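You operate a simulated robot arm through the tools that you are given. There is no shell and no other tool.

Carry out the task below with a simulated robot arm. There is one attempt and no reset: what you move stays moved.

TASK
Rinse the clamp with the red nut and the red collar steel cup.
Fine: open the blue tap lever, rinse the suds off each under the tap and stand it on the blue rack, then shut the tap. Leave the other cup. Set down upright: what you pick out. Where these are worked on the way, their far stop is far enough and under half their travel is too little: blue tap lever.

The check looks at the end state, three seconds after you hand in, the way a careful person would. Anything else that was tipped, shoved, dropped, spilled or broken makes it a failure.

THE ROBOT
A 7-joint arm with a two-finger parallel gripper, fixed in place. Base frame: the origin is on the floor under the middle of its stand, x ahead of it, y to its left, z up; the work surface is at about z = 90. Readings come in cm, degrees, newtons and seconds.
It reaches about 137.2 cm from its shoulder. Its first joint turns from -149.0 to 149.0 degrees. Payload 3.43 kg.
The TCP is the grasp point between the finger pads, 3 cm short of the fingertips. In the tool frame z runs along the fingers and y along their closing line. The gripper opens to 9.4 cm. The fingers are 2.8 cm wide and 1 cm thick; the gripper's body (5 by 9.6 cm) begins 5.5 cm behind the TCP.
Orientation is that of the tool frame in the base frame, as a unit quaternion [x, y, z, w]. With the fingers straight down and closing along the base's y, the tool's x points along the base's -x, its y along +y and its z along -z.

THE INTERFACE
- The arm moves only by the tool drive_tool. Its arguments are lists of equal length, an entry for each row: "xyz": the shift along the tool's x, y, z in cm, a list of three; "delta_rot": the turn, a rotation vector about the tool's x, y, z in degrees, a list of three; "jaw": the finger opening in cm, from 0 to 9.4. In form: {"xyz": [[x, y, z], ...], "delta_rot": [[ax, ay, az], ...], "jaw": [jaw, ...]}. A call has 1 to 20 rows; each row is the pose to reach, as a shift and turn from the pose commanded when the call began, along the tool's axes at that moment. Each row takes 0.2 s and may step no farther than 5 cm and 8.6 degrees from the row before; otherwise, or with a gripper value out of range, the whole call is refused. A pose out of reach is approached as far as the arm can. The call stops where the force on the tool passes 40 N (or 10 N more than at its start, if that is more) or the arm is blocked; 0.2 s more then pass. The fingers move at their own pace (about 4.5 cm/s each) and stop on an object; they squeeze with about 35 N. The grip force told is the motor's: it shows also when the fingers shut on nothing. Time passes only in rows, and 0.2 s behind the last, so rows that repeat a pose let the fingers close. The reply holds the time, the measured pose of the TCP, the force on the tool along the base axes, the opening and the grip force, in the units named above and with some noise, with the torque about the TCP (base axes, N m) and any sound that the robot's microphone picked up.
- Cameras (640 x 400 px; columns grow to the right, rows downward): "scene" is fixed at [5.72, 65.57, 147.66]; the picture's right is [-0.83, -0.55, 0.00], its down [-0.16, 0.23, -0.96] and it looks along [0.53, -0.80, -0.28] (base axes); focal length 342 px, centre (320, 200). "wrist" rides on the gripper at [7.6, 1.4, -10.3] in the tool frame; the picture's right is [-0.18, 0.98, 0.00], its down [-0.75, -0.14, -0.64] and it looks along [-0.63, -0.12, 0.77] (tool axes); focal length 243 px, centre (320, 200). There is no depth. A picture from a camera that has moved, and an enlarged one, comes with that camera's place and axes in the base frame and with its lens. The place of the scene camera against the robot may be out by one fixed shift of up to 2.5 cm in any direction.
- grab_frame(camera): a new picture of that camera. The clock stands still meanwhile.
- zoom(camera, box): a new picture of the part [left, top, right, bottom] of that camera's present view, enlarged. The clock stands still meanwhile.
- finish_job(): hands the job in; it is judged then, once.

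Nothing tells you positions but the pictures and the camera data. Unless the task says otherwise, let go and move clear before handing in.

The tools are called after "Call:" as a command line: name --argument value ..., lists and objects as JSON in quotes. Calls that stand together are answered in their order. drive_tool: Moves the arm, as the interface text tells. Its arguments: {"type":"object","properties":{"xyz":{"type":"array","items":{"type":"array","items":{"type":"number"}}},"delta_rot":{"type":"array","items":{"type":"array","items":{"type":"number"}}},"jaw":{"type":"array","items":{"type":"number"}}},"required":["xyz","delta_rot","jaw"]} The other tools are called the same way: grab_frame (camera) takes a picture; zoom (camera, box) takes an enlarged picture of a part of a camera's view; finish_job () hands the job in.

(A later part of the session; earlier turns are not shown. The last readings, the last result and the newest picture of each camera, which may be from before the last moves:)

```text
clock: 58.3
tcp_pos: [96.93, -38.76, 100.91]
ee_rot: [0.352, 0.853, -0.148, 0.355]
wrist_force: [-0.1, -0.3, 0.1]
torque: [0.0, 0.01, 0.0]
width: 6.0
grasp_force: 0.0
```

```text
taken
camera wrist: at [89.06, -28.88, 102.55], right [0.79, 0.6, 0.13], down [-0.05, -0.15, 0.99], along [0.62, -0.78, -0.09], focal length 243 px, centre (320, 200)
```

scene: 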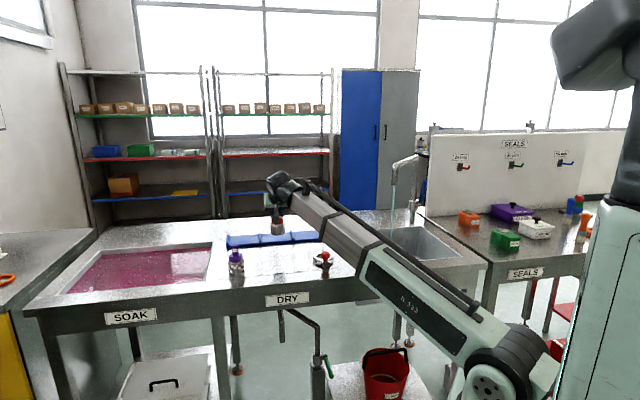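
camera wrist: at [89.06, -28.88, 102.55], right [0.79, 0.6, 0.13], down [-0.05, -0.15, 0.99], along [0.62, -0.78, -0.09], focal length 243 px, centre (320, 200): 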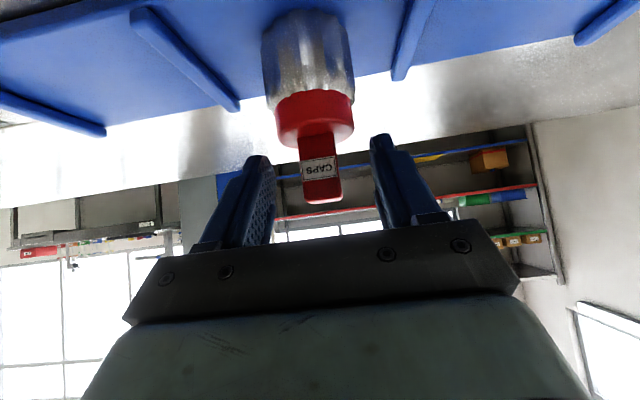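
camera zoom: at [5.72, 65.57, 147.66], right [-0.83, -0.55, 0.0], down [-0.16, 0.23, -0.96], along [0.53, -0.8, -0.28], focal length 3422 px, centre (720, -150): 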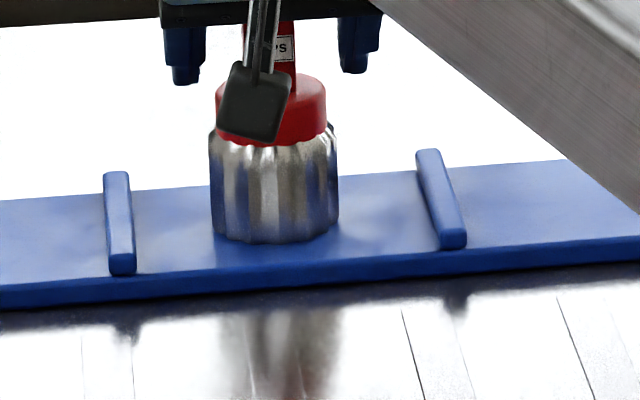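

The cup stands upright in the middle bay and is released. I'll back out along the finger direction before heading to the clamp.

Call:
drive_tool --xyz '[[0, 0, -2.5], [0, 0, -6], [0, 0, -10], [0, 0, -14]]' --delta_rot '[[0, 0, 0], [0, 0, 0], [0, 0, 0], [0, 0, 0]]' --jaw '[6.5, 7, 7, 7]'

Call:
grab_frame --camera "wrist"

Call:
zoom --camera "scene" --box '[220, 200, 340, 275]'

```text
clock: 59.3
tcp_pos: [90.12, -31.56, 110.65]
ee_rot: [0.351, 0.853, -0.147, 0.356]
wrist_force: [0.2, -0.4, 0.1]
torque: [0.01, 0.04, 0.04]
width: 7.0
grasp_force: 0.0
```

```text
taken
camera wrist: at [82.03, -21.77, 112.35], right [0.79, 0.6, 0.13], down [-0.05, -0.15, 0.99], along [0.62, -0.78, -0.09], focal length 243 px, centre (320, 200)
```

wrist: 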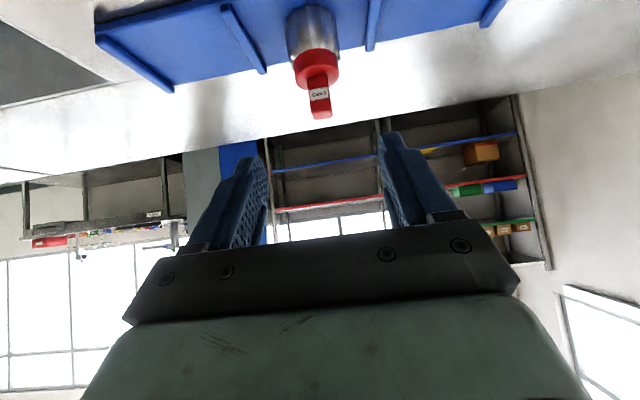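

```text
5.33 times, centred on (280, 238) of scene
camera zoom: at [5.72, 65.57, 147.66], right [-0.83, -0.55, 0.0], down [-0.16, 0.23, -0.96], along [0.53, -0.8, -0.28], focal length 1825 px, centre (533, 0)
```

zoom: 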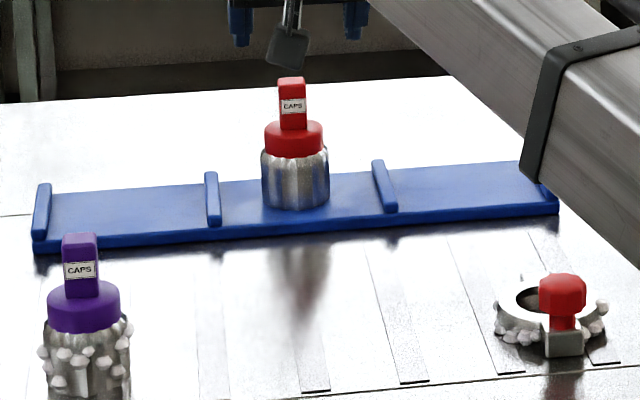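

The cup is standing well on the rack. I'll move over the clamp and tilt the tool closer to vertical for a good look at the red nut.

Call:
drive_tool --xyz '[[2.43, -2.4, -1.81], [4.87, -4.8, -3.62], [7.3, -7.2, -5.43], [9.73, -9.6, -7.23], [12.17, -12, -9.04], [14.6, -14.4, -10.85]]' --delta_rot '[[0, 5, 0], [0, 10, 0], [0, 15, 0], [0, 20, 0], [0, 25, 0], [0, 30, 0]]' --jaw '[7, 7, 7, 7, 7, 7]'

Call:
grab_frame --camera "wrist"

Call:
grab_frame --camera "scene"

```text
clock: 60.7
tcp_pos: [67.05, -29.24, 107.86]
ee_rot: [0.379, 0.916, -0.051, 0.121]
wrist_force: [-0.7, -0.1, 0.7]
torque: [-0.02, -0.02, 0.03]
width: 7.01
grasp_force: 0.0
```

```text
taken
camera wrist: at [60.93, -21.17, 115.75], right [0.82, 0.57, 0.05], down [0.3, -0.49, 0.82], along [0.49, -0.66, -0.57], focal length 243 px, centre (320, 200)
```

wrist: 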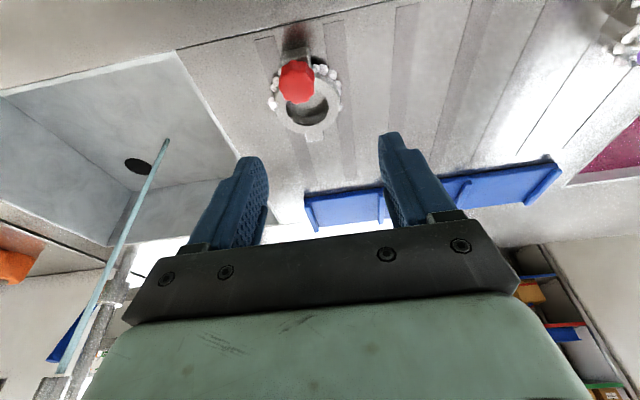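

```text
taken
```

scene: 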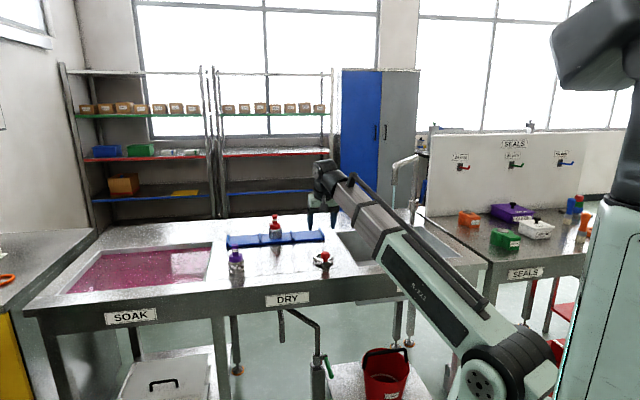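

Call:
zoom --camera "wrist" --box '[240, 30, 370, 150]'

Call:
zoom --camera "scene" --box '[300, 240, 345, 272]'

```text
3.33 times, centred on (305, 90) of wrist
camera zoom: at [60.93, -21.17, 115.75], right [0.82, 0.57, 0.05], down [0.3, -0.49, 0.82], along [0.49, -0.66, -0.57], focal length 809 px, centre (370, 567)
```

zoom: 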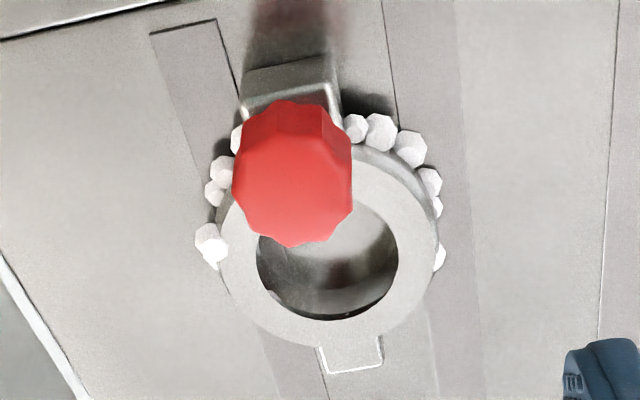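

```text
12.50 times, centred on (322, 256) of scene
camera zoom: at [5.72, 65.57, 147.66], right [-0.83, -0.55, 0.0], down [-0.16, 0.23, -0.96], along [0.53, -0.8, -0.28], focal length 4277 px, centre (289, -500)
```

zoom: 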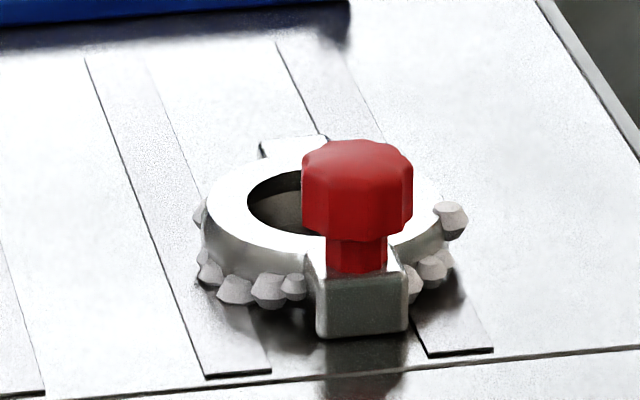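

The nut is a mushroom-shaped knob at about u = 24.8, v = 69.4, z = 93–95, with the ring behind it. I'll tilt to 30°, line up over the nut and take one more look.

Call:
drive_tool --xyz '[[0.16, -0.65, 1.0], [0.33, -1.3, 2.0], [0.49, -1.93, 2.98], [0.49, -1.93, 2.98]]' --delta_rot '[[0, -5, 0], [0, -10, 0], [0, -15, 0], [0, -15, 0]]' --jaw '[7, 7, 7, 7]'

Call:
grab_frame --camera "wrist"

```text
clock: 61.7
tcp_pos: [65.94, -30.89, 105.02]
ee_rot: [0.368, 0.892, -0.101, 0.242]
wrist_force: [-0.2, 0.5, -0.5]
torque: [0.04, 0.02, -0.02]
width: 7.02
grasp_force: 0.0
```

```text
taken
camera wrist: at [58.64, -21.58, 109.83], right [0.81, 0.58, 0.09], down [0.13, -0.33, 0.94], along [0.58, -0.74, -0.34], focal length 243 px, centre (320, 200)
```

wrist: 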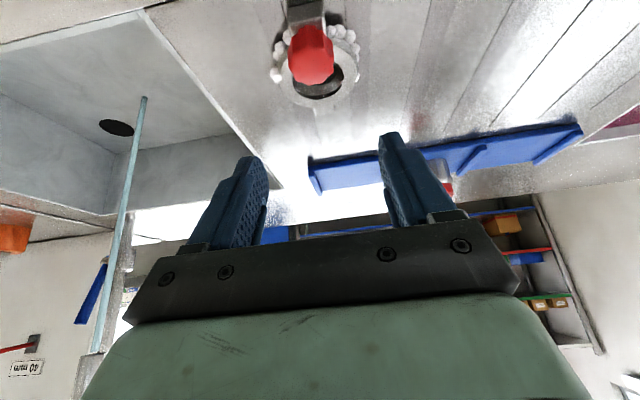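

Call:
drive_tool --xyz '[[1.6, 0.15, 2.66], [3.2, 0.15, 5.3], [4.2, 0.15, 7.0], [4.8, 0.15, 7.97], [4.8, 0.15, 7.97]]' --delta_rot '[[0, 0, 0], [0, 0, 0], [0, 0, 0], [0, 0, 0], [0, 0, 0]]' --jaw '[7, 7, 7, 7, 7]'

Call:
grab_frame --camera "wrist"

Call:
zoom --camera "scene" --box '[285, 215, 365, 275]'

```text
clock: 62.9
tcp_pos: [65.89, -30.58, 95.57]
ee_rot: [0.369, 0.892, -0.1, 0.241]
wrist_force: [-0.4, 0.1, -0.1]
torque: [0.0, -0.03, 0.02]
width: 7.01
grasp_force: 0.0
```

```text
taken
camera wrist: at [58.62, -21.4, 100.55], right [0.81, 0.58, 0.09], down [0.13, -0.33, 0.93], along [0.58, -0.74, -0.34], focal length 243 px, centre (320, 200)
```

wrist: 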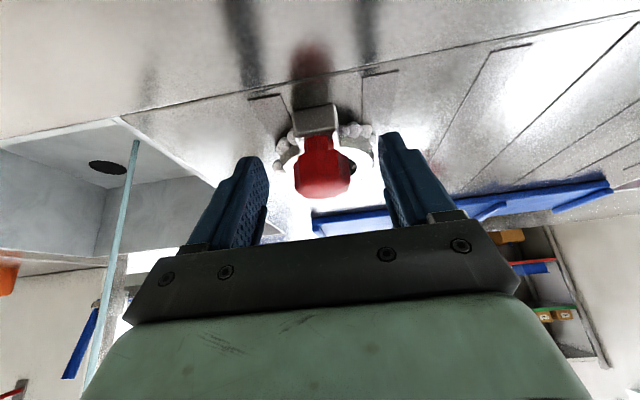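

```text
6.67 times, centred on (325, 245) of scene
camera zoom: at [5.72, 65.57, 147.66], right [-0.83, -0.55, 0.0], down [-0.16, 0.23, -0.96], along [0.53, -0.8, -0.28], focal length 2281 px, centre (287, -100)
```

zoom: 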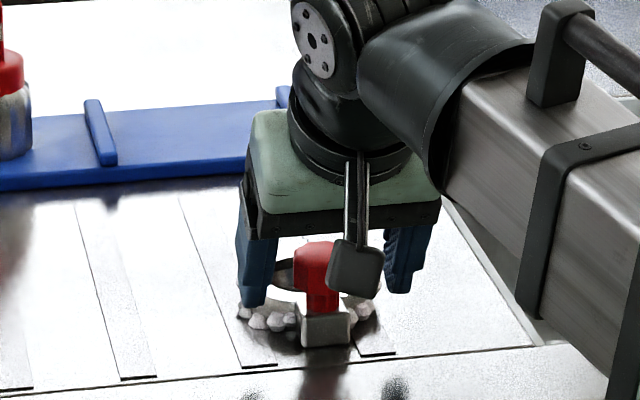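

The nut head is centred between the pads. I'll close on it and lift a little to test the hold.

Call:
drive_tool --xyz '[[0, 0, 0], [0, 0, 0], [0, 0, 0], [0, 0, 0], [0, 0, 0], [0, 0, 0], [0, 0, 0]]' --delta_rot '[[0, 0, 0], [0, 0, 0], [0, 0, 0], [0, 0, 0], [0, 0, 0], [0, 0, 0], [0, 0, 0]]' --jaw '[6, 5, 4, 3, 2, 1.2, 1.2]'

Call:
drive_tool --xyz '[[-0.2, 0, -0.35], [-0.4, 0, -0.7], [-0.66, 0, -1.12], [-0.91, 0, -1.55], [-0.91, 0, -1.55]]' --delta_rot '[[0, 0, 0], [0, 0, 0], [0, 0, 0], [0, 0, 0], [0, 0, 0]]' --jaw '[1.2, 1.2, 1.2, 1.2, 1.2]'

Call:
grab_frame --camera "wrist"

Call:
zoom --camera "scene" --box '[285, 215, 365, 275]'

```text
clock: 64.5
tcp_pos: [65.89, -30.57, 95.52]
ee_rot: [0.368, 0.892, -0.1, 0.241]
wrist_force: [0.0, 0.2, 0.8]
torque: [0.06, -0.05, 0.03]
width: 3.12
grasp_force: 34.0
```

```text
clock: 65.7
tcp_pos: [65.89, -30.61, 97.37]
ee_rot: [0.368, 0.892, -0.101, 0.242]
wrist_force: [-1.2, 0.0, -2.3]
torque: [0.1, 0.08, 0.0]
width: 3.12
grasp_force: 34.7
```

```text
taken
camera wrist: at [58.59, -21.41, 102.38], right [0.81, 0.58, 0.09], down [0.13, -0.33, 0.93], along [0.58, -0.74, -0.34], focal length 243 px, centre (320, 200)
```

wrist: 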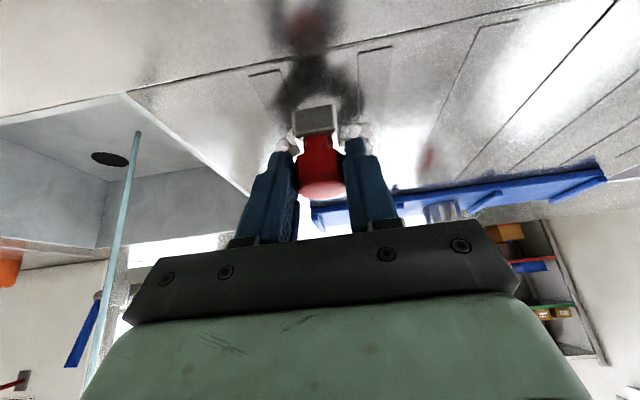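

```text
6.67 times, centred on (325, 245) of scene
camera zoom: at [5.72, 65.57, 147.66], right [-0.83, -0.55, 0.0], down [-0.16, 0.23, -0.96], along [0.53, -0.8, -0.28], focal length 2281 px, centre (287, -100)
```

zoom: 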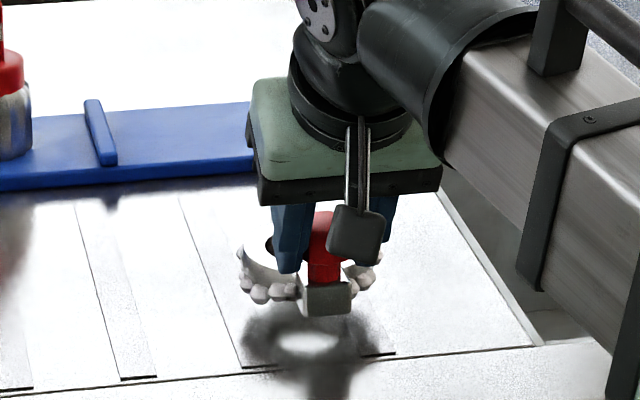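

The clamp is held firmly by its nut and stays level. I'll lift it and carry it toward the tap.

Call:
drive_tool --xyz '[[-1.4, 0, -2.37], [-2.8, 0, -4.74], [-4.2, 0, -7.11], [-5.58, 0, -9.48], [-6.3, -3.56, -9.06], [-7.0, -7.13, -8.64], [-7.72, -10.7, -8.22], [-8.44, -14.26, -7.8], [-9.15, -17.8, -7.38], [-9.87, -21.4, -6.96], [-10.58, -24.95, -6.54]]' --delta_rot '[[0, 0, 0], [0, 0, 0], [0, 0, 0], [0, 0, 0], [0, 0, 0], [0, 0, 0], [0, 0, 0], [0, 0, 0], [0, 0, 0], [0, 0, 0], [0, 0, 0]]' --jaw '[1.2, 1.2, 1.2, 1.2, 1.2, 1.2, 1.2, 1.2, 1.2, 1.2, 1.2]'

Call:
grab_frame --camera "wrist"

Call:
zoom --camera "scene" --box '[340, 140, 440, 260]'

```text
clock: 68.1
tcp_pos: [52.51, -52.49, 108.37]
ee_rot: [0.368, 0.892, -0.101, 0.242]
wrist_force: [-0.5, 0.3, -1.9]
torque: [0.08, 0.08, 0.02]
width: 3.13
grasp_force: 34.7
```

```text
taken
camera wrist: at [45.14, -43.23, 113.46], right [0.81, 0.58, 0.09], down [0.13, -0.33, 0.93], along [0.58, -0.74, -0.34], focal length 243 px, centre (320, 200)
```

wrist: 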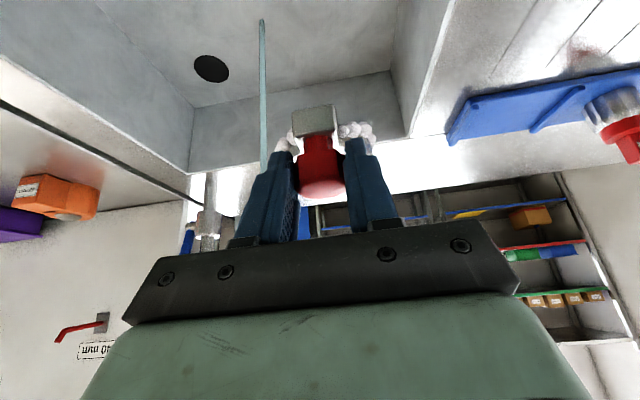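

```text
3.33 times, centred on (390, 200) of scene
camera zoom: at [5.72, 65.57, 147.66], right [-0.83, -0.55, 0.0], down [-0.16, 0.23, -0.96], along [0.53, -0.8, -0.28], focal length 1141 px, centre (87, 200)
```

zoom: 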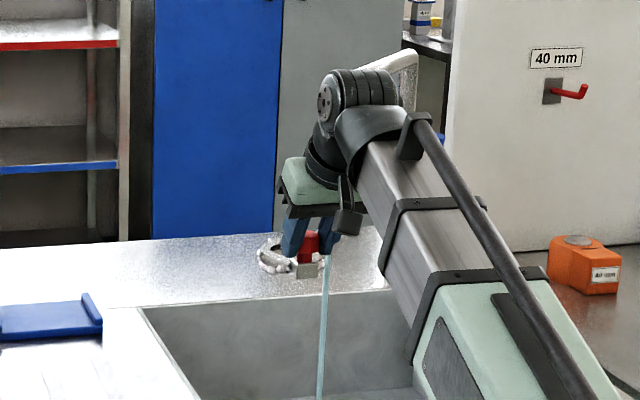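

The clamp is level and held over the sink. I'll move its ring into the stream and hold it there.

Call:
drive_tool --xyz '[[-1.42, -2.05, 1.24], [-2.84, -4.1, 2.48], [-4.25, -6.15, 3.72], [-5.67, -8.2, 4.96], [-5.67, -8.2, 4.96], [-5.67, -8.2, 4.96], [-5.67, -8.2, 4.96], [-5.67, -8.2, 4.96], [-5.67, -8.2, 4.96], [-5.67, -8.2, 4.96]]' --delta_rot '[[0, 0, 0], [0, 0, 0], [0, 0, 0], [0, 0, 0], [0, 0, 0], [0, 0, 0], [0, 0, 0], [0, 0, 0], [0, 0, 0], [0, 0, 0]]' --jaw '[1.2, 1.2, 1.2, 1.2, 1.2, 1.2, 1.2, 1.2, 1.2, 1.2]'

Call:
grab_frame --camera "wrist"

Call:
zoom --camera "scene" --box '[350, 160, 430, 235]'

```text
clock: 70.3
tcp_pos: [51.93, -63.41, 107.01]
ee_rot: [0.368, 0.892, -0.101, 0.241]
wrist_force: [-0.4, -0.2, -2.3]
torque: [0.1, 0.11, -0.02]
width: 3.13
grasp_force: 35.0
```

```text
taken
camera wrist: at [44.63, -54.21, 112.03], right [0.81, 0.58, 0.09], down [0.13, -0.33, 0.93], along [0.58, -0.74, -0.34], focal length 243 px, centre (320, 200)
```

wrist: 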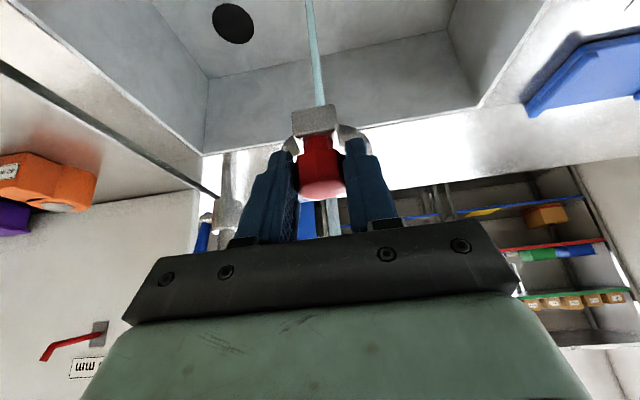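

```text
5.33 times, centred on (390, 198) of scene
camera zoom: at [5.72, 65.57, 147.66], right [-0.83, -0.55, 0.0], down [-0.16, 0.23, -0.96], along [0.53, -0.8, -0.28], focal length 1825 px, centre (-53, 213)
```

zoom: 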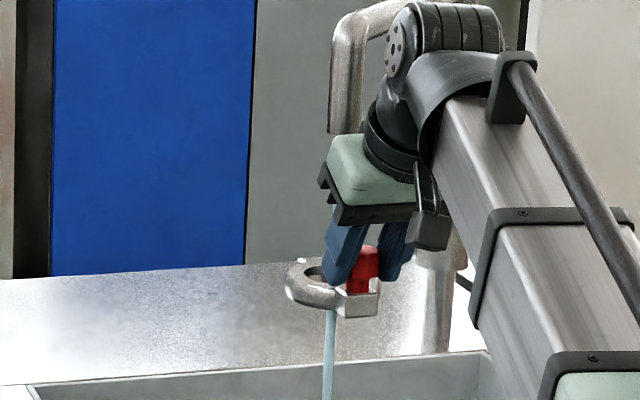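

The suds look gone from the clamp. I'll zoom in to be sure.

Call:
zoom --camera "scene" --box '[378, 200, 412, 225]'

Call:
zoom --camera "wrist" --box '[250, 80, 390, 180]'

```text
16.00 times, centred on (395, 212) of scene
camera zoom: at [5.72, 65.57, 147.66], right [-0.83, -0.55, 0.0], down [-0.16, 0.23, -0.96], along [0.53, -0.8, -0.28], focal length 5475 px, centre (-880, 0)
```

zoom: 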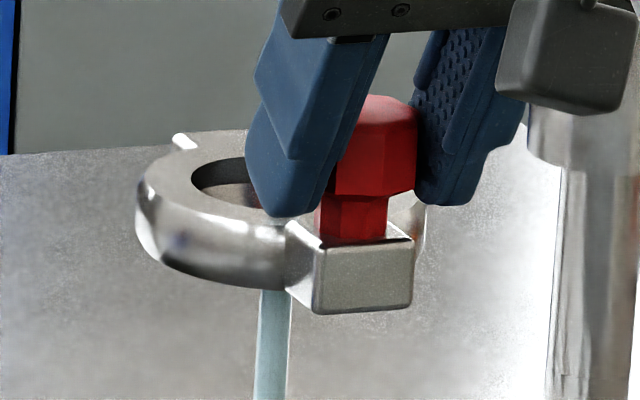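

```text
4.00 times, centred on (320, 130) of wrist
camera zoom: at [44.63, -54.21, 112.03], right [0.81, 0.58, 0.09], down [0.13, -0.33, 0.93], along [0.58, -0.74, -0.34], focal length 970 px, centre (320, 480)
```

zoom: 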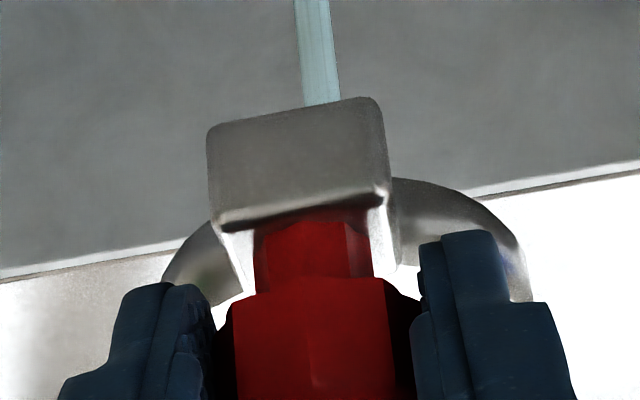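

The clamp is clean. Next I'll draw it back out of the stream and carry it over the right-hand bay of the rack.

Call:
drive_tool --xyz '[[2.13, 0.33, -1.64], [4.26, 0.67, -3.28], [6.39, 1, -4.92], [5.88, 4.9, -4.69], [5.38, 8.8, -4.45], [4.87, 12.7, -4.22], [4.36, 16.6, -3.98], [3.86, 20.5, -3.75], [3.35, 24.4, -3.51], [2.84, 28.3, -3.28], [2.34, 32.2, -3.05], [1.83, 36.1, -2.81], [-1.23, 36.1, -1.01], [-4.29, 36.1, 0.79], [-7.35, 36.1, 2.59], [-10.41, 36.1, 4.39]]' --delta_rot '[[0, 0, 0], [0, 0, 0], [0, 0, 0], [0, 0, 0], [0, 0, 0], [0, 0, 0], [0, 0, 0], [0, 0, 0], [0, 0, 0], [0, 0, 0], [0, 0, 0], [0, 0, 0], [0, 0, 0], [0, 0, 0], [0, 0, 0], [0, 0, 0]]' --jaw '[1.2, 1.2, 1.2, 1.2, 1.2, 1.2, 1.2, 1.2, 1.2, 1.2, 1.2, 1.2, 1.2, 1.2, 1.2, 1.2]'

Call:
grab_frame --camera "wrist"

Call:
zoom --camera "scene" --box '[250, 170, 370, 260]'

```text
clock: 73.7
tcp_pos: [85.41, -45.79, 108.4]
ee_rot: [0.369, 0.892, -0.1, 0.241]
wrist_force: [-0.5, 0.5, -2.2]
torque: [0.08, 0.06, -0.01]
width: 3.12
grasp_force: 35.1
```

```text
taken
camera wrist: at [78.04, -36.61, 113.33], right [0.81, 0.58, 0.09], down [0.13, -0.33, 0.93], along [0.58, -0.74, -0.34], focal length 243 px, centre (320, 200)
```

wrist: 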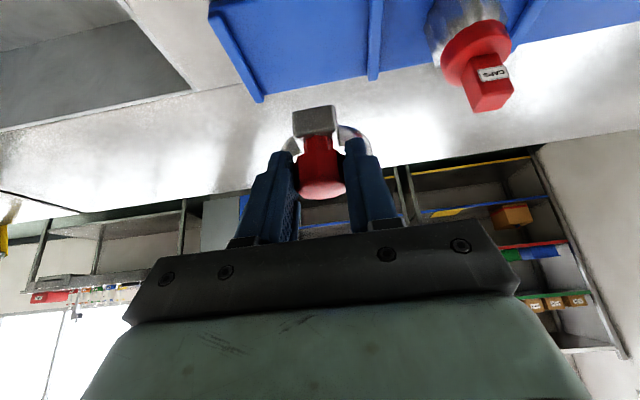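

```text
4.44 times, centred on (310, 215) of scene
camera zoom: at [5.72, 65.57, 147.66], right [-0.83, -0.55, 0.0], down [-0.16, 0.23, -0.96], along [0.53, -0.8, -0.28], focal length 1521 px, centre (364, 133)
```

zoom: 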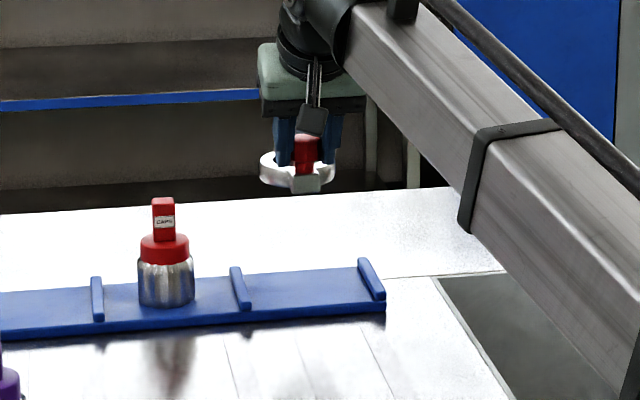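

The clamp is over the right-hand bay, about 0.6 cm off centre. I'll correct that and lower it to just above the rack.

Call:
drive_tool --xyz '[[1.2, -0.3, 2.0], [2.5, -0.6, 4.1], [3.7, -0.6, 6.2], [4.9, -0.6, 8.14]]' --delta_rot '[[0, 0, 0], [0, 0, 0], [0, 0, 0], [0, 0, 0]]' --jaw '[1.2, 1.2, 1.2, 1.2]'

Call:
grab_frame --camera "wrist"

Call:
zoom --camera "scene" --box '[275, 205, 345, 250]'

```text
clock: 74.7
tcp_pos: [84.84, -46.08, 98.94]
ee_rot: [0.368, 0.892, -0.101, 0.241]
wrist_force: [0.8, -0.7, -1.3]
torque: [0.06, 0.07, 0.03]
width: 3.11
grasp_force: 34.5
```

```text
taken
camera wrist: at [77.49, -36.86, 103.94], right [0.81, 0.58, 0.09], down [0.13, -0.33, 0.93], along [0.58, -0.74, -0.34], focal length 243 px, centre (320, 200)
```

wrist: 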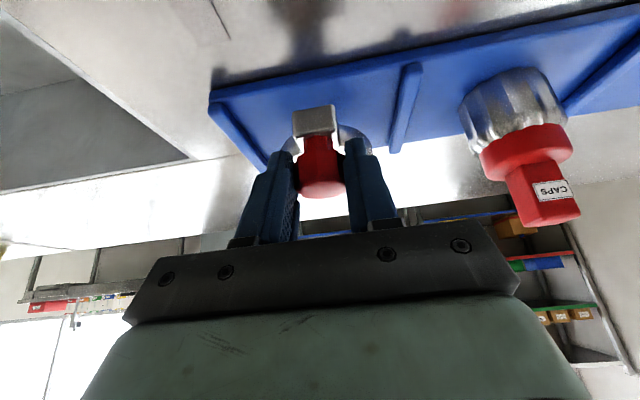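

```text
8.89 times, centred on (310, 228) of scene
camera zoom: at [5.72, 65.57, 147.66], right [-0.83, -0.55, 0.0], down [-0.16, 0.23, -0.96], along [0.53, -0.8, -0.28], focal length 3042 px, centre (409, -44)
```

zoom: 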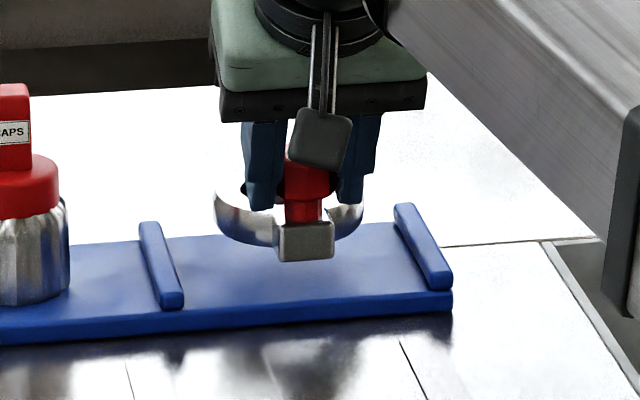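

The clamp is centred between the dividers. I'll nudge it 0.4 cm back and lower it gently until it touches.

Call:
drive_tool --xyz '[[0.1, 0, 0.7], [0.3, 0, 1.2], [0.47, 0, 1.58], [0.47, 0, 1.58]]' --delta_rot '[[0, 0, 0], [0, 0, 0], [0, 0, 0], [0, 0, 0]]' --jaw '[1.2, 1.2, 1.2, 1.2]'

Call:
drive_tool --xyz '[[0.07, 0, 0.13], [0.15, 0, 0.26], [0.15, 0, 0.26]]' --delta_rot '[[0, 0, 0], [0, 0, 0], [0, 0, 0]]' --jaw '[1.2, 1.2, 1.2]'

Call:
zoom --camera "scene" --box '[275, 205, 345, 250]'

```text
clock: 75.7
tcp_pos: [84.95, -46.39, 97.34]
ee_rot: [0.368, 0.892, -0.1, 0.241]
wrist_force: [0.0, 0.3, -1.4]
torque: [0.1, 0.05, 0.01]
width: 3.09
grasp_force: 34.9
```

```text
clock: 76.5
tcp_pos: [85.24, -46.46, 96.96]
ee_rot: [0.368, 0.893, -0.101, 0.24]
wrist_force: [0.3, 1.3, -1.0]
torque: [0.09, 0.07, -0.02]
width: 3.11
grasp_force: 35.4
```

```text
8.89 times, centred on (310, 228) of scene
camera zoom: at [5.72, 65.57, 147.66], right [-0.83, -0.55, 0.0], down [-0.16, 0.23, -0.96], along [0.53, -0.8, -0.28], focal length 3042 px, centre (409, -44)
```

zoom: 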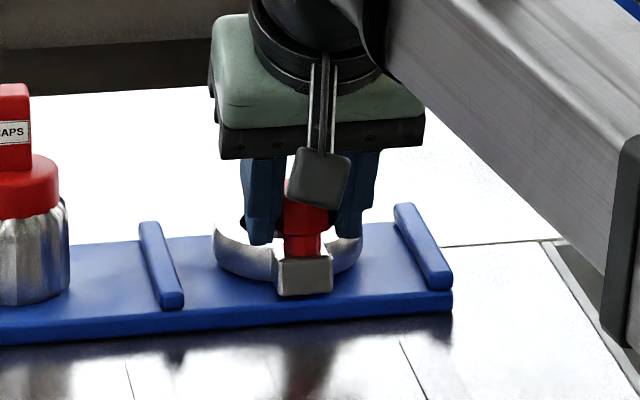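

Call:
drive_tool --xyz '[[0.06, 0, 0.1], [0.1, 0, 0.18], [0.1, 0, 0.18]]' --delta_rot '[[0, 0, 0], [0, 0, 0], [0, 0, 0]]' --jaw '[1.2, 1.2, 1.2]'

Call:
drive_tool --xyz '[[0.06, 0, 0.1], [0.1, 0, 0.18], [0.1, 0, 0.18]]' --delta_rot '[[0, 0, 0], [0, 0, 0], [0, 0, 0]]' --jaw '[1.2, 1.2, 1.2]'

```text
clock: 77.3
tcp_pos: [85.1, -46.41, 96.95]
ee_rot: [0.368, 0.892, -0.101, 0.242]
wrist_force: [-0.6, 0.9, -1.7]
torque: [0.0, -0.01, 0.02]
width: 3.14
grasp_force: 35.5
```

```text
clock: 78.1
tcp_pos: [85.05, -46.33, 96.89]
ee_rot: [0.368, 0.892, -0.101, 0.243]
wrist_force: [-0.6, 1.3, 21.7]
torque: [-0.1, -0.21, -0.02]
width: 3.14
grasp_force: 34.9
```

It has touched down. I'll ease off and release.

Call:
drive_tool --xyz '[[-0.06, 0, -0.1], [-0.1, 0, -0.18], [-0.1, 0, -0.18]]' --delta_rot '[[0, 0, 0], [0, 0, 0], [0, 0, 0]]' --jaw '[1.2, 1.2, 1.2]'

Call:
drive_tool --xyz '[[0, 0, 0], [0, 0, 0], [0, 0, 0], [0, 0, 0], [0, 0, 0]]' --delta_rot '[[0, 0, 0], [0, 0, 0], [0, 0, 0], [0, 0, 0], [0, 0, 0]]' --jaw '[3.4, 4.2, 5.2, 6.2, 6.8]'

Call:
grab_frame --camera "wrist"

Call:
zoom --camera "scene" --box '[275, 205, 345, 250]'

```text
clock: 78.9
tcp_pos: [85.15, -46.36, 96.81]
ee_rot: [0.368, 0.893, -0.099, 0.24]
wrist_force: [2.3, -0.1, 7.7]
torque: [-0.56, -0.73, 0.08]
width: 3.13
grasp_force: 35.2
```

```text
clock: 80.1
tcp_pos: [84.92, -46.5, 96.73]
ee_rot: [0.367, 0.893, -0.101, 0.241]
wrist_force: [0.3, 0.3, 0.2]
torque: [0.02, -0.04, -0.01]
width: 6.81
grasp_force: 0.0
```

```text
taken
camera wrist: at [77.77, -37.16, 101.78], right [0.81, 0.58, 0.09], down [0.13, -0.33, 0.93], along [0.58, -0.74, -0.34], focal length 243 px, centre (320, 200)
```

wrist: 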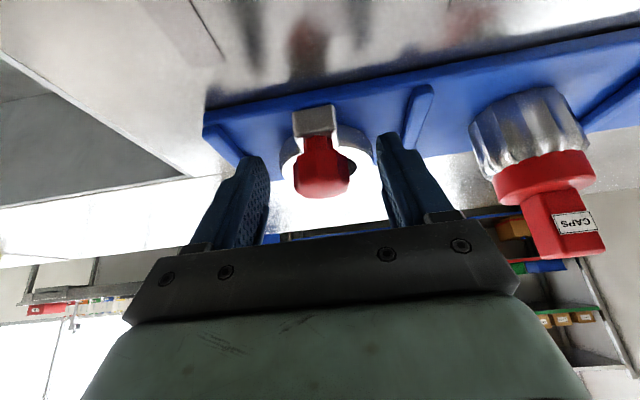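

```text
8.89 times, centred on (310, 228) of scene
camera zoom: at [5.72, 65.57, 147.66], right [-0.83, -0.55, 0.0], down [-0.16, 0.23, -0.96], along [0.53, -0.8, -0.28], focal length 3042 px, centre (409, -44)
```

zoom: 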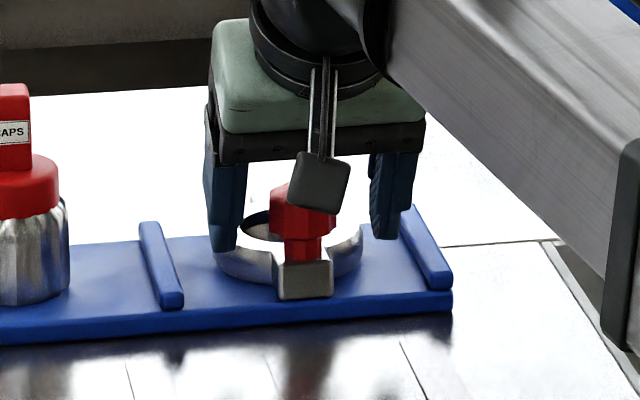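

The clamp lies flat in its bay and is released. I'll lift straight up and clear.

Call:
drive_tool --xyz '[[-0.76, 0, -1.3], [-2.3, 0, -3.9], [-4.2, 0, -7.1], [-6.08, 0, -10.34]]' --delta_rot '[[0, 0, 0], [0, 0, 0], [0, 0, 0], [0, 0, 0]]' --jaw '[6.8, 6.8, 6.8, 6.8]'

Call:
zoom --camera "scene" --box '[240, 195, 360, 270]'

Call:
grab_frame --camera "wrist"

```text
clock: 81.1
tcp_pos: [85.08, -46.41, 108.83]
ee_rot: [0.368, 0.893, -0.1, 0.241]
wrist_force: [0.4, 1.0, -0.1]
torque: [0.01, 0.0, 0.03]
width: 6.82
grasp_force: 0.1
```

```text
5.33 times, centred on (300, 232) of scene
camera zoom: at [5.72, 65.57, 147.66], right [-0.83, -0.55, 0.0], down [-0.16, 0.23, -0.96], along [0.53, -0.8, -0.28], focal length 1825 px, centre (427, 27)
```

zoom: 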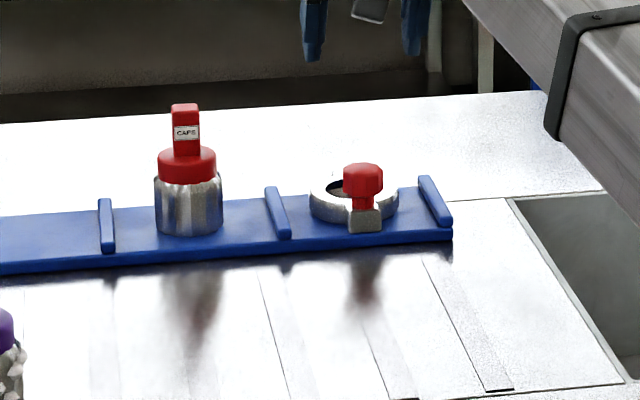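

```text
taken
camera wrist: at [77.82, -37.2, 113.77], right [0.81, 0.58, 0.09], down [0.13, -0.33, 0.93], along [0.58, -0.74, -0.34], focal length 243 px, centre (320, 200)
```

wrist: 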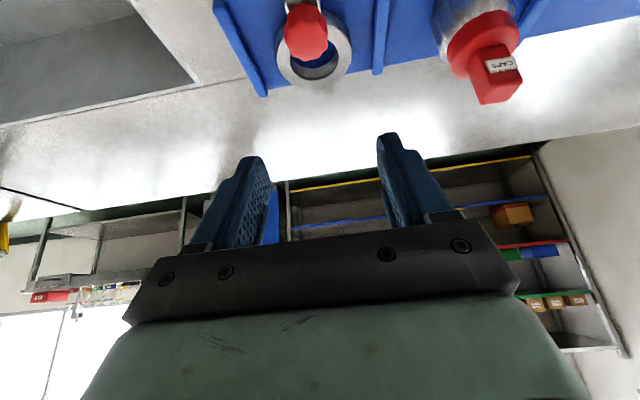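

Both items stand clean and upright on the rack. Next is shutting the tap: I'll back off in front of the sink and swing round to the lever, staying clear of the spout.

Call:
drive_tool --xyz '[[3.28, 0, -2.8], [6.57, 0, -5.6], [9.85, 0, -8.4], [13.13, 0, -11.21], [13.13, -4.07, -11.21], [13.13, -8.14, -11.21], [13.13, -12.2, -11.21], [13.13, -16.3, -11.21], [13.13, -20.4, -11.21], [13.13, -24.4, -11.21], [13.13, -28.5, -11.21], [13.13, -32.6, -11.21], [13.13, -36.6, -11.21], [13.13, -40.7, -11.21], [13.13, -44.8, -11.21], [13.13, -48.9, -11.21], [13.13, -52.9, -11.21], [13.13, -57, -11.21]]' --delta_rot '[[0, 0, 0], [0, 0, 0], [0, 0, 0], [0, 0, 0], [0, 0, 0], [0, 0, 0], [0, 0, 0], [0, 0, 0], [0, 0, 0], [0, 0, 0], [0, 0, 0], [0, 0, 0], [0, 0, 0], [0, 0, 0], [0, 0, 0], [0, 0, 0], [0, 0, 0], [0, 0, 0]]' --jaw '[6.8, 6.8, 6, 5, 4, 4, 4, 4, 4, 4, 4, 4, 4, 4, 4, 4, 4, 4]'

Call:
grab_frame --camera "wrist"

Call:
grab_frame --camera "scene"

```text
clock: 84.9
tcp_pos: [32.87, -74.84, 111.96]
ee_rot: [0.368, 0.892, -0.1, 0.241]
wrist_force: [0.2, 0.4, -0.1]
torque: [-0.01, -0.01, -0.02]
width: 4.0
grasp_force: 0.1
```

```text
taken
camera wrist: at [25.53, -65.55, 116.93], right [0.81, 0.58, 0.09], down [0.13, -0.33, 0.93], along [0.58, -0.74, -0.34], focal length 243 px, centre (320, 200)
```

wrist: 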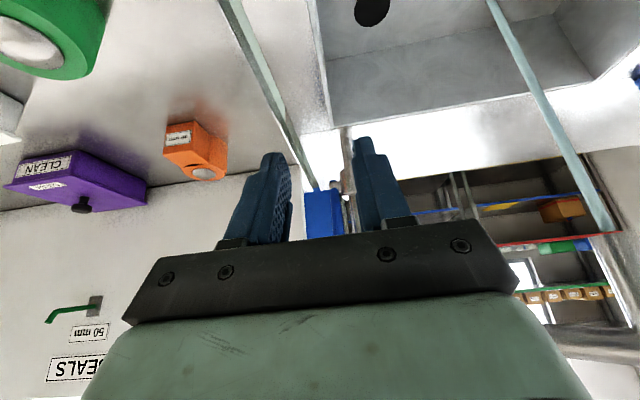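

```text
taken
```

scene: 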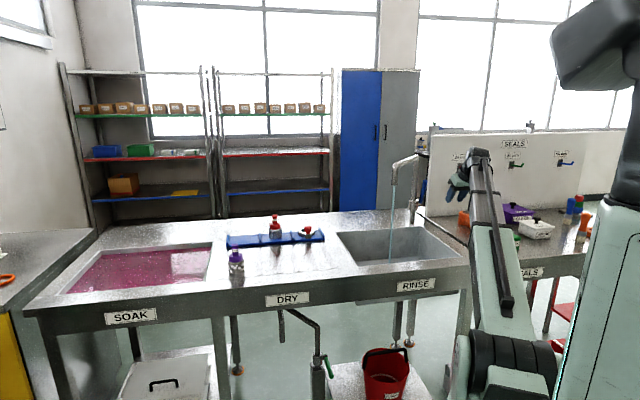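

Call:
drive_tool --xyz '[[0, 0, 0], [0, 0, 0], [0, 0, 0], [0, 0, 0]]' --delta_rot '[[0, -7.4, 0], [0, -14.8, 0], [0, -22.2, 0], [0, -29.6, 0]]' --jaw '[4, 4, 4, 4]'

Call:
grab_frame --camera "wrist"

Call:
zoom --camera "scene" --box '[395, 165, 445, 225]'

```text
clock: 85.9
tcp_pos: [32.88, -74.72, 111.9]
ee_rot: [0.33, 0.801, -0.191, 0.462]
wrist_force: [-0.5, 0.2, 0.2]
torque: [0.0, 0.01, 0.05]
width: 3.98
grasp_force: 0.0
```

```text
taken
camera wrist: at [24.87, -64.89, 110.45], right [0.76, 0.63, 0.16], down [-0.23, 0.03, 0.97], along [0.61, -0.78, 0.16], focal length 243 px, centre (320, 200)
```

wrist: 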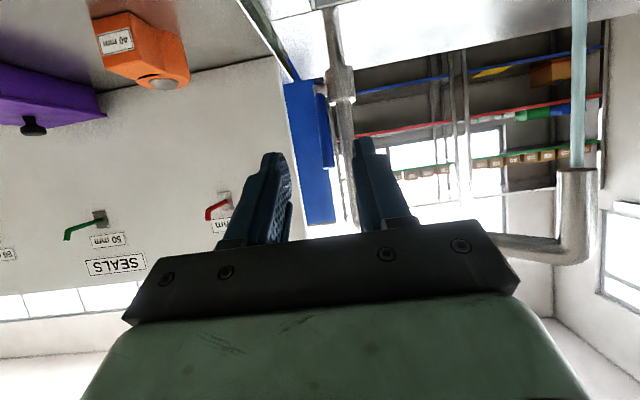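

```text
6.67 times, centred on (420, 195) of scene
camera zoom: at [5.72, 65.57, 147.66], right [-0.83, -0.55, 0.0], down [-0.16, 0.23, -0.96], along [0.53, -0.8, -0.28], focal length 2281 px, centre (-347, 233)
```

zoom: 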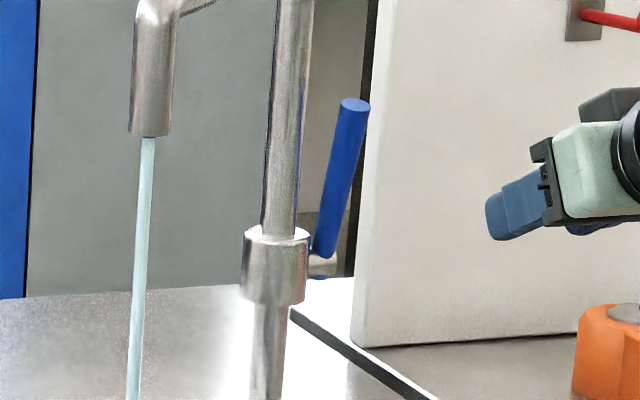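

The lever is standing almost upright beside the column. I'll advance in front of it with the fingers nearly level, then check the alignment.

Call:
drive_tool --xyz '[[-1.27, -0.3, 3.89], [-2.53, -0.6, 7.78], [-3.8, -0.9, 11.67], [-5.06, -1.2, 15.56]]' --delta_rot '[[0, 0, 0], [0, 0, 0], [0, 0, 0], [0, 0, 0]]' --jaw '[4, 4, 4, 4]'

Call:
grab_frame --camera "wrist"

Call:
zoom --camera "scene" --box '[385, 150, 465, 225]'

```text
clock: 86.9
tcp_pos: [43.26, -86.93, 108.58]
ee_rot: [0.33, 0.801, -0.191, 0.461]
wrist_force: [-0.7, -0.1, 0.0]
torque: [0.0, -0.02, -0.04]
width: 3.99
grasp_force: 0.1
```

```text
taken
camera wrist: at [35.37, -77.06, 107.1], right [0.76, 0.63, 0.16], down [-0.22, 0.03, 0.97], along [0.61, -0.78, 0.16], focal length 243 px, centre (320, 200)
```

wrist: 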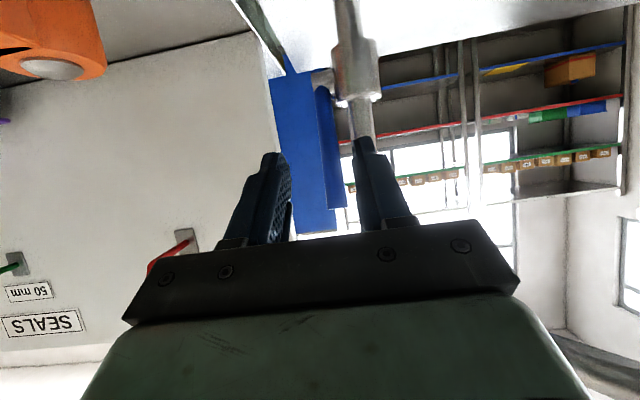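

```text
5.33 times, centred on (425, 188) of scene
camera zoom: at [5.72, 65.57, 147.66], right [-0.83, -0.55, 0.0], down [-0.16, 0.23, -0.96], along [0.53, -0.8, -0.28], focal length 1825 px, centre (-240, 267)
```

zoom: 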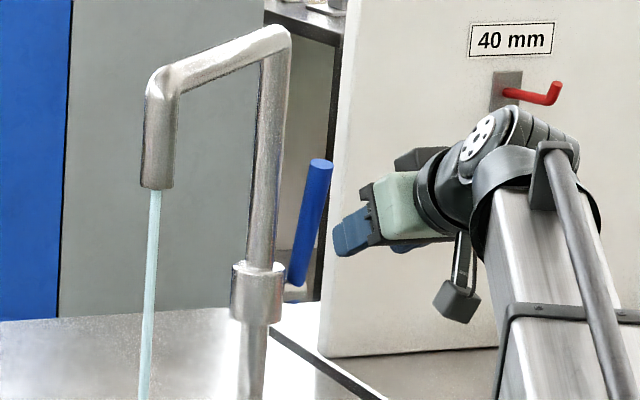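

Call:
zoom --camera "wrist" --box '[240, 60, 400, 240]'

```text
2.22 times, centred on (320, 150) of wrist
camera zoom: at [35.37, -77.06, 107.1], right [0.76, 0.63, 0.16], down [-0.22, 0.03, 0.97], along [0.61, -0.78, 0.16], focal length 539 px, centre (320, 311)
```

zoom: 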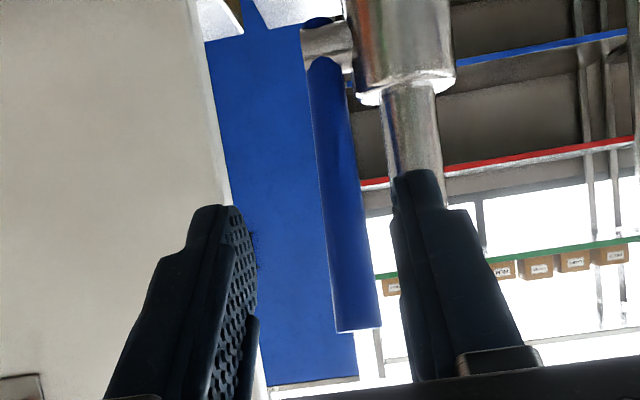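

From here the column is only about 1 cm behind the lever sideways, so the fingertips must stop short of it. I'll centre on the lever and advance so only the tips reach its top end.

Call:
drive_tool --xyz '[[-1.0, 0.37, 1.0], [-2.2, 0.37, 2.2], [-3.5, 0.37, 3.3], [-3.5, 0.37, 3.3]]' --delta_rot '[[0, 0, 0], [0, 0, 0], [0, 0, 0], [0, 0, 0]]' --jaw '[3.6, 3.6, 3.6, 3.6]'

Call:
zoom --camera "wrist" --box '[240, 60, 400, 240]'

Call:
zoom --camera "scene" --box '[395, 155, 445, 215]'

```text
clock: 87.9
tcp_pos: [46.87, -89.92, 109.89]
ee_rot: [0.331, 0.801, -0.191, 0.461]
wrist_force: [0.4, -0.2, 0.0]
torque: [-0.02, 0.0, 0.0]
width: 3.59
grasp_force: 0.1
```

```text
2.22 times, centred on (320, 150) of wrist
camera zoom: at [38.88, -80.01, 108.43], right [0.76, 0.63, 0.16], down [-0.22, 0.03, 0.97], along [0.61, -0.78, 0.16], focal length 539 px, centre (320, 311)
```

zoom: 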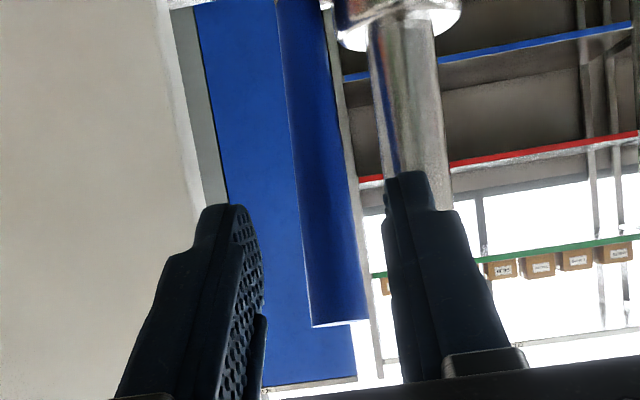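

```text
6.67 times, centred on (420, 185) of scene
camera zoom: at [5.72, 65.57, 147.66], right [-0.83, -0.55, 0.0], down [-0.16, 0.23, -0.96], along [0.53, -0.8, -0.28], focal length 2281 px, centre (-347, 300)
```

zoom: 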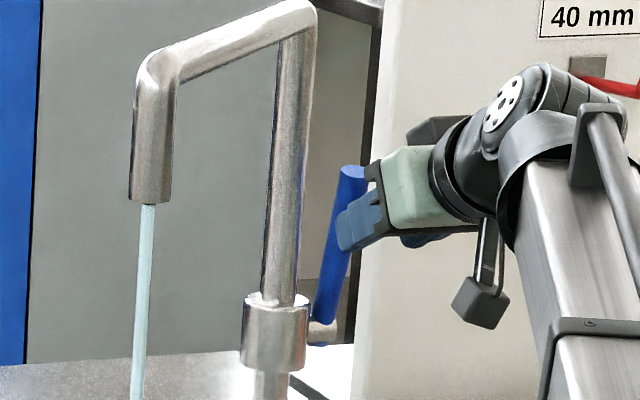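

The lever top is between the fingertips. I'll centre a little more, advance half a centimetre and close to see whether I catch it.

Call:
drive_tool --xyz '[[-0.12, 0.25, 0.2], [-0.25, 0.25, 0.43], [-0.25, 0.25, 0.43], [-0.25, 0.25, 0.43], [-0.25, 0.25, 0.43], [-0.25, 0.25, 0.43]]' --delta_rot '[[0, 0, 0], [0, 0, 0], [0, 0, 0], [0, 0, 0], [0, 0, 0], [0, 0, 0]]' --jaw '[3.2, 3.0, 2.6, 2.2, 1.4, 1.0]'

Call:
zoom --camera "wrist" --box '[240, 60, 400, 240]'

Call:
zoom --camera "scene" --box '[395, 155, 445, 215]'

```text
clock: 89.3
tcp_pos: [47.36, -90.02, 110.02]
ee_rot: [0.33, 0.801, -0.191, 0.461]
wrist_force: [-0.3, -0.3, 0.9]
torque: [0.03, 0.02, -0.03]
width: 0.99
grasp_force: 0.1
```

```text
2.22 times, centred on (320, 150) of wrist
camera zoom: at [39.42, -80.21, 108.42], right [0.76, 0.63, 0.16], down [-0.22, 0.03, 0.97], along [0.61, -0.78, 0.16], focal length 539 px, centre (320, 311)
```

zoom: 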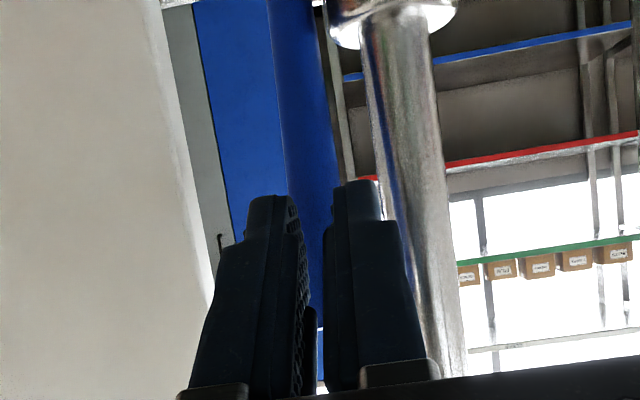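

```text
6.67 times, centred on (420, 185) of scene
camera zoom: at [5.72, 65.57, 147.66], right [-0.83, -0.55, 0.0], down [-0.16, 0.23, -0.96], along [0.53, -0.8, -0.28], focal length 2281 px, centre (-347, 300)
```

zoom: 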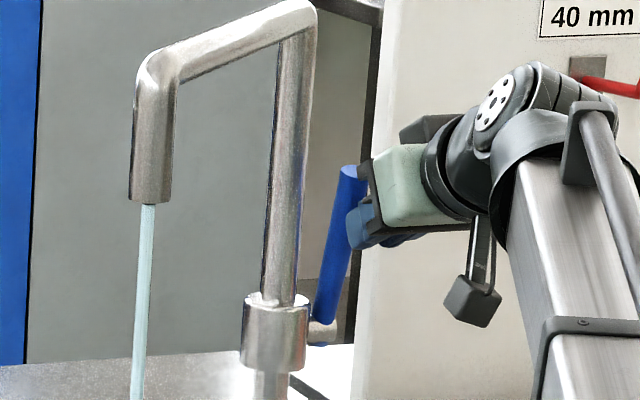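

The fingertips closed in front of the lever, so it stands farther back, beside the column, where the inner finger can't fit. Instead I'll back off, open wide so lever and column are both between the fingers, press one pad against the lever's side and drag it forward.

Call:
drive_tool --xyz '[[1.4, 0, -2.4], [2.75, 0, -4.76], [2.75, 1.6, -4.76], [2.75, 3.3, -4.76], [2.75, 3.3, -4.76], [2.75, 3.3, -4.76], [2.75, 3.3, -4.76]]' --delta_rot '[[0, 0, 0], [0, 0, 0], [0, 0, 0], [0, 0, 0], [0, 0, 0], [0, 0, 0], [0, 0, 0]]' --jaw '[1, 3, 5, 7, 9, 9.4, 9.4]'

Call:
grab_frame --camera "wrist"

```text
clock: 90.9
tcp_pos: [45.87, -83.96, 109.85]
ee_rot: [0.33, 0.801, -0.191, 0.461]
wrist_force: [0.6, 0.0, 0.5]
torque: [0.02, -0.01, 0.01]
width: 9.38
grasp_force: 0.0
```

```text
taken
camera wrist: at [37.83, -74.04, 108.45], right [0.76, 0.63, 0.16], down [-0.22, 0.03, 0.97], along [0.61, -0.78, 0.16], focal length 243 px, centre (320, 200)
```

wrist: 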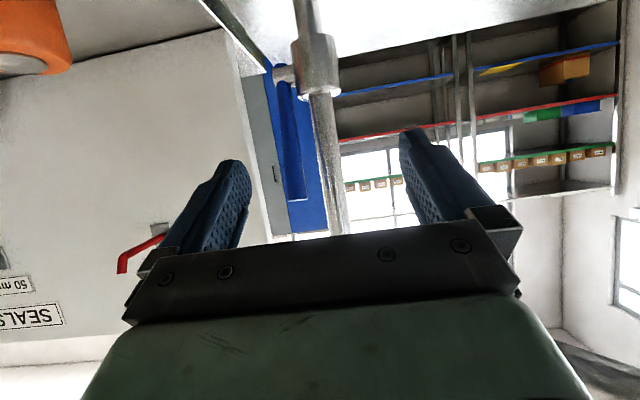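

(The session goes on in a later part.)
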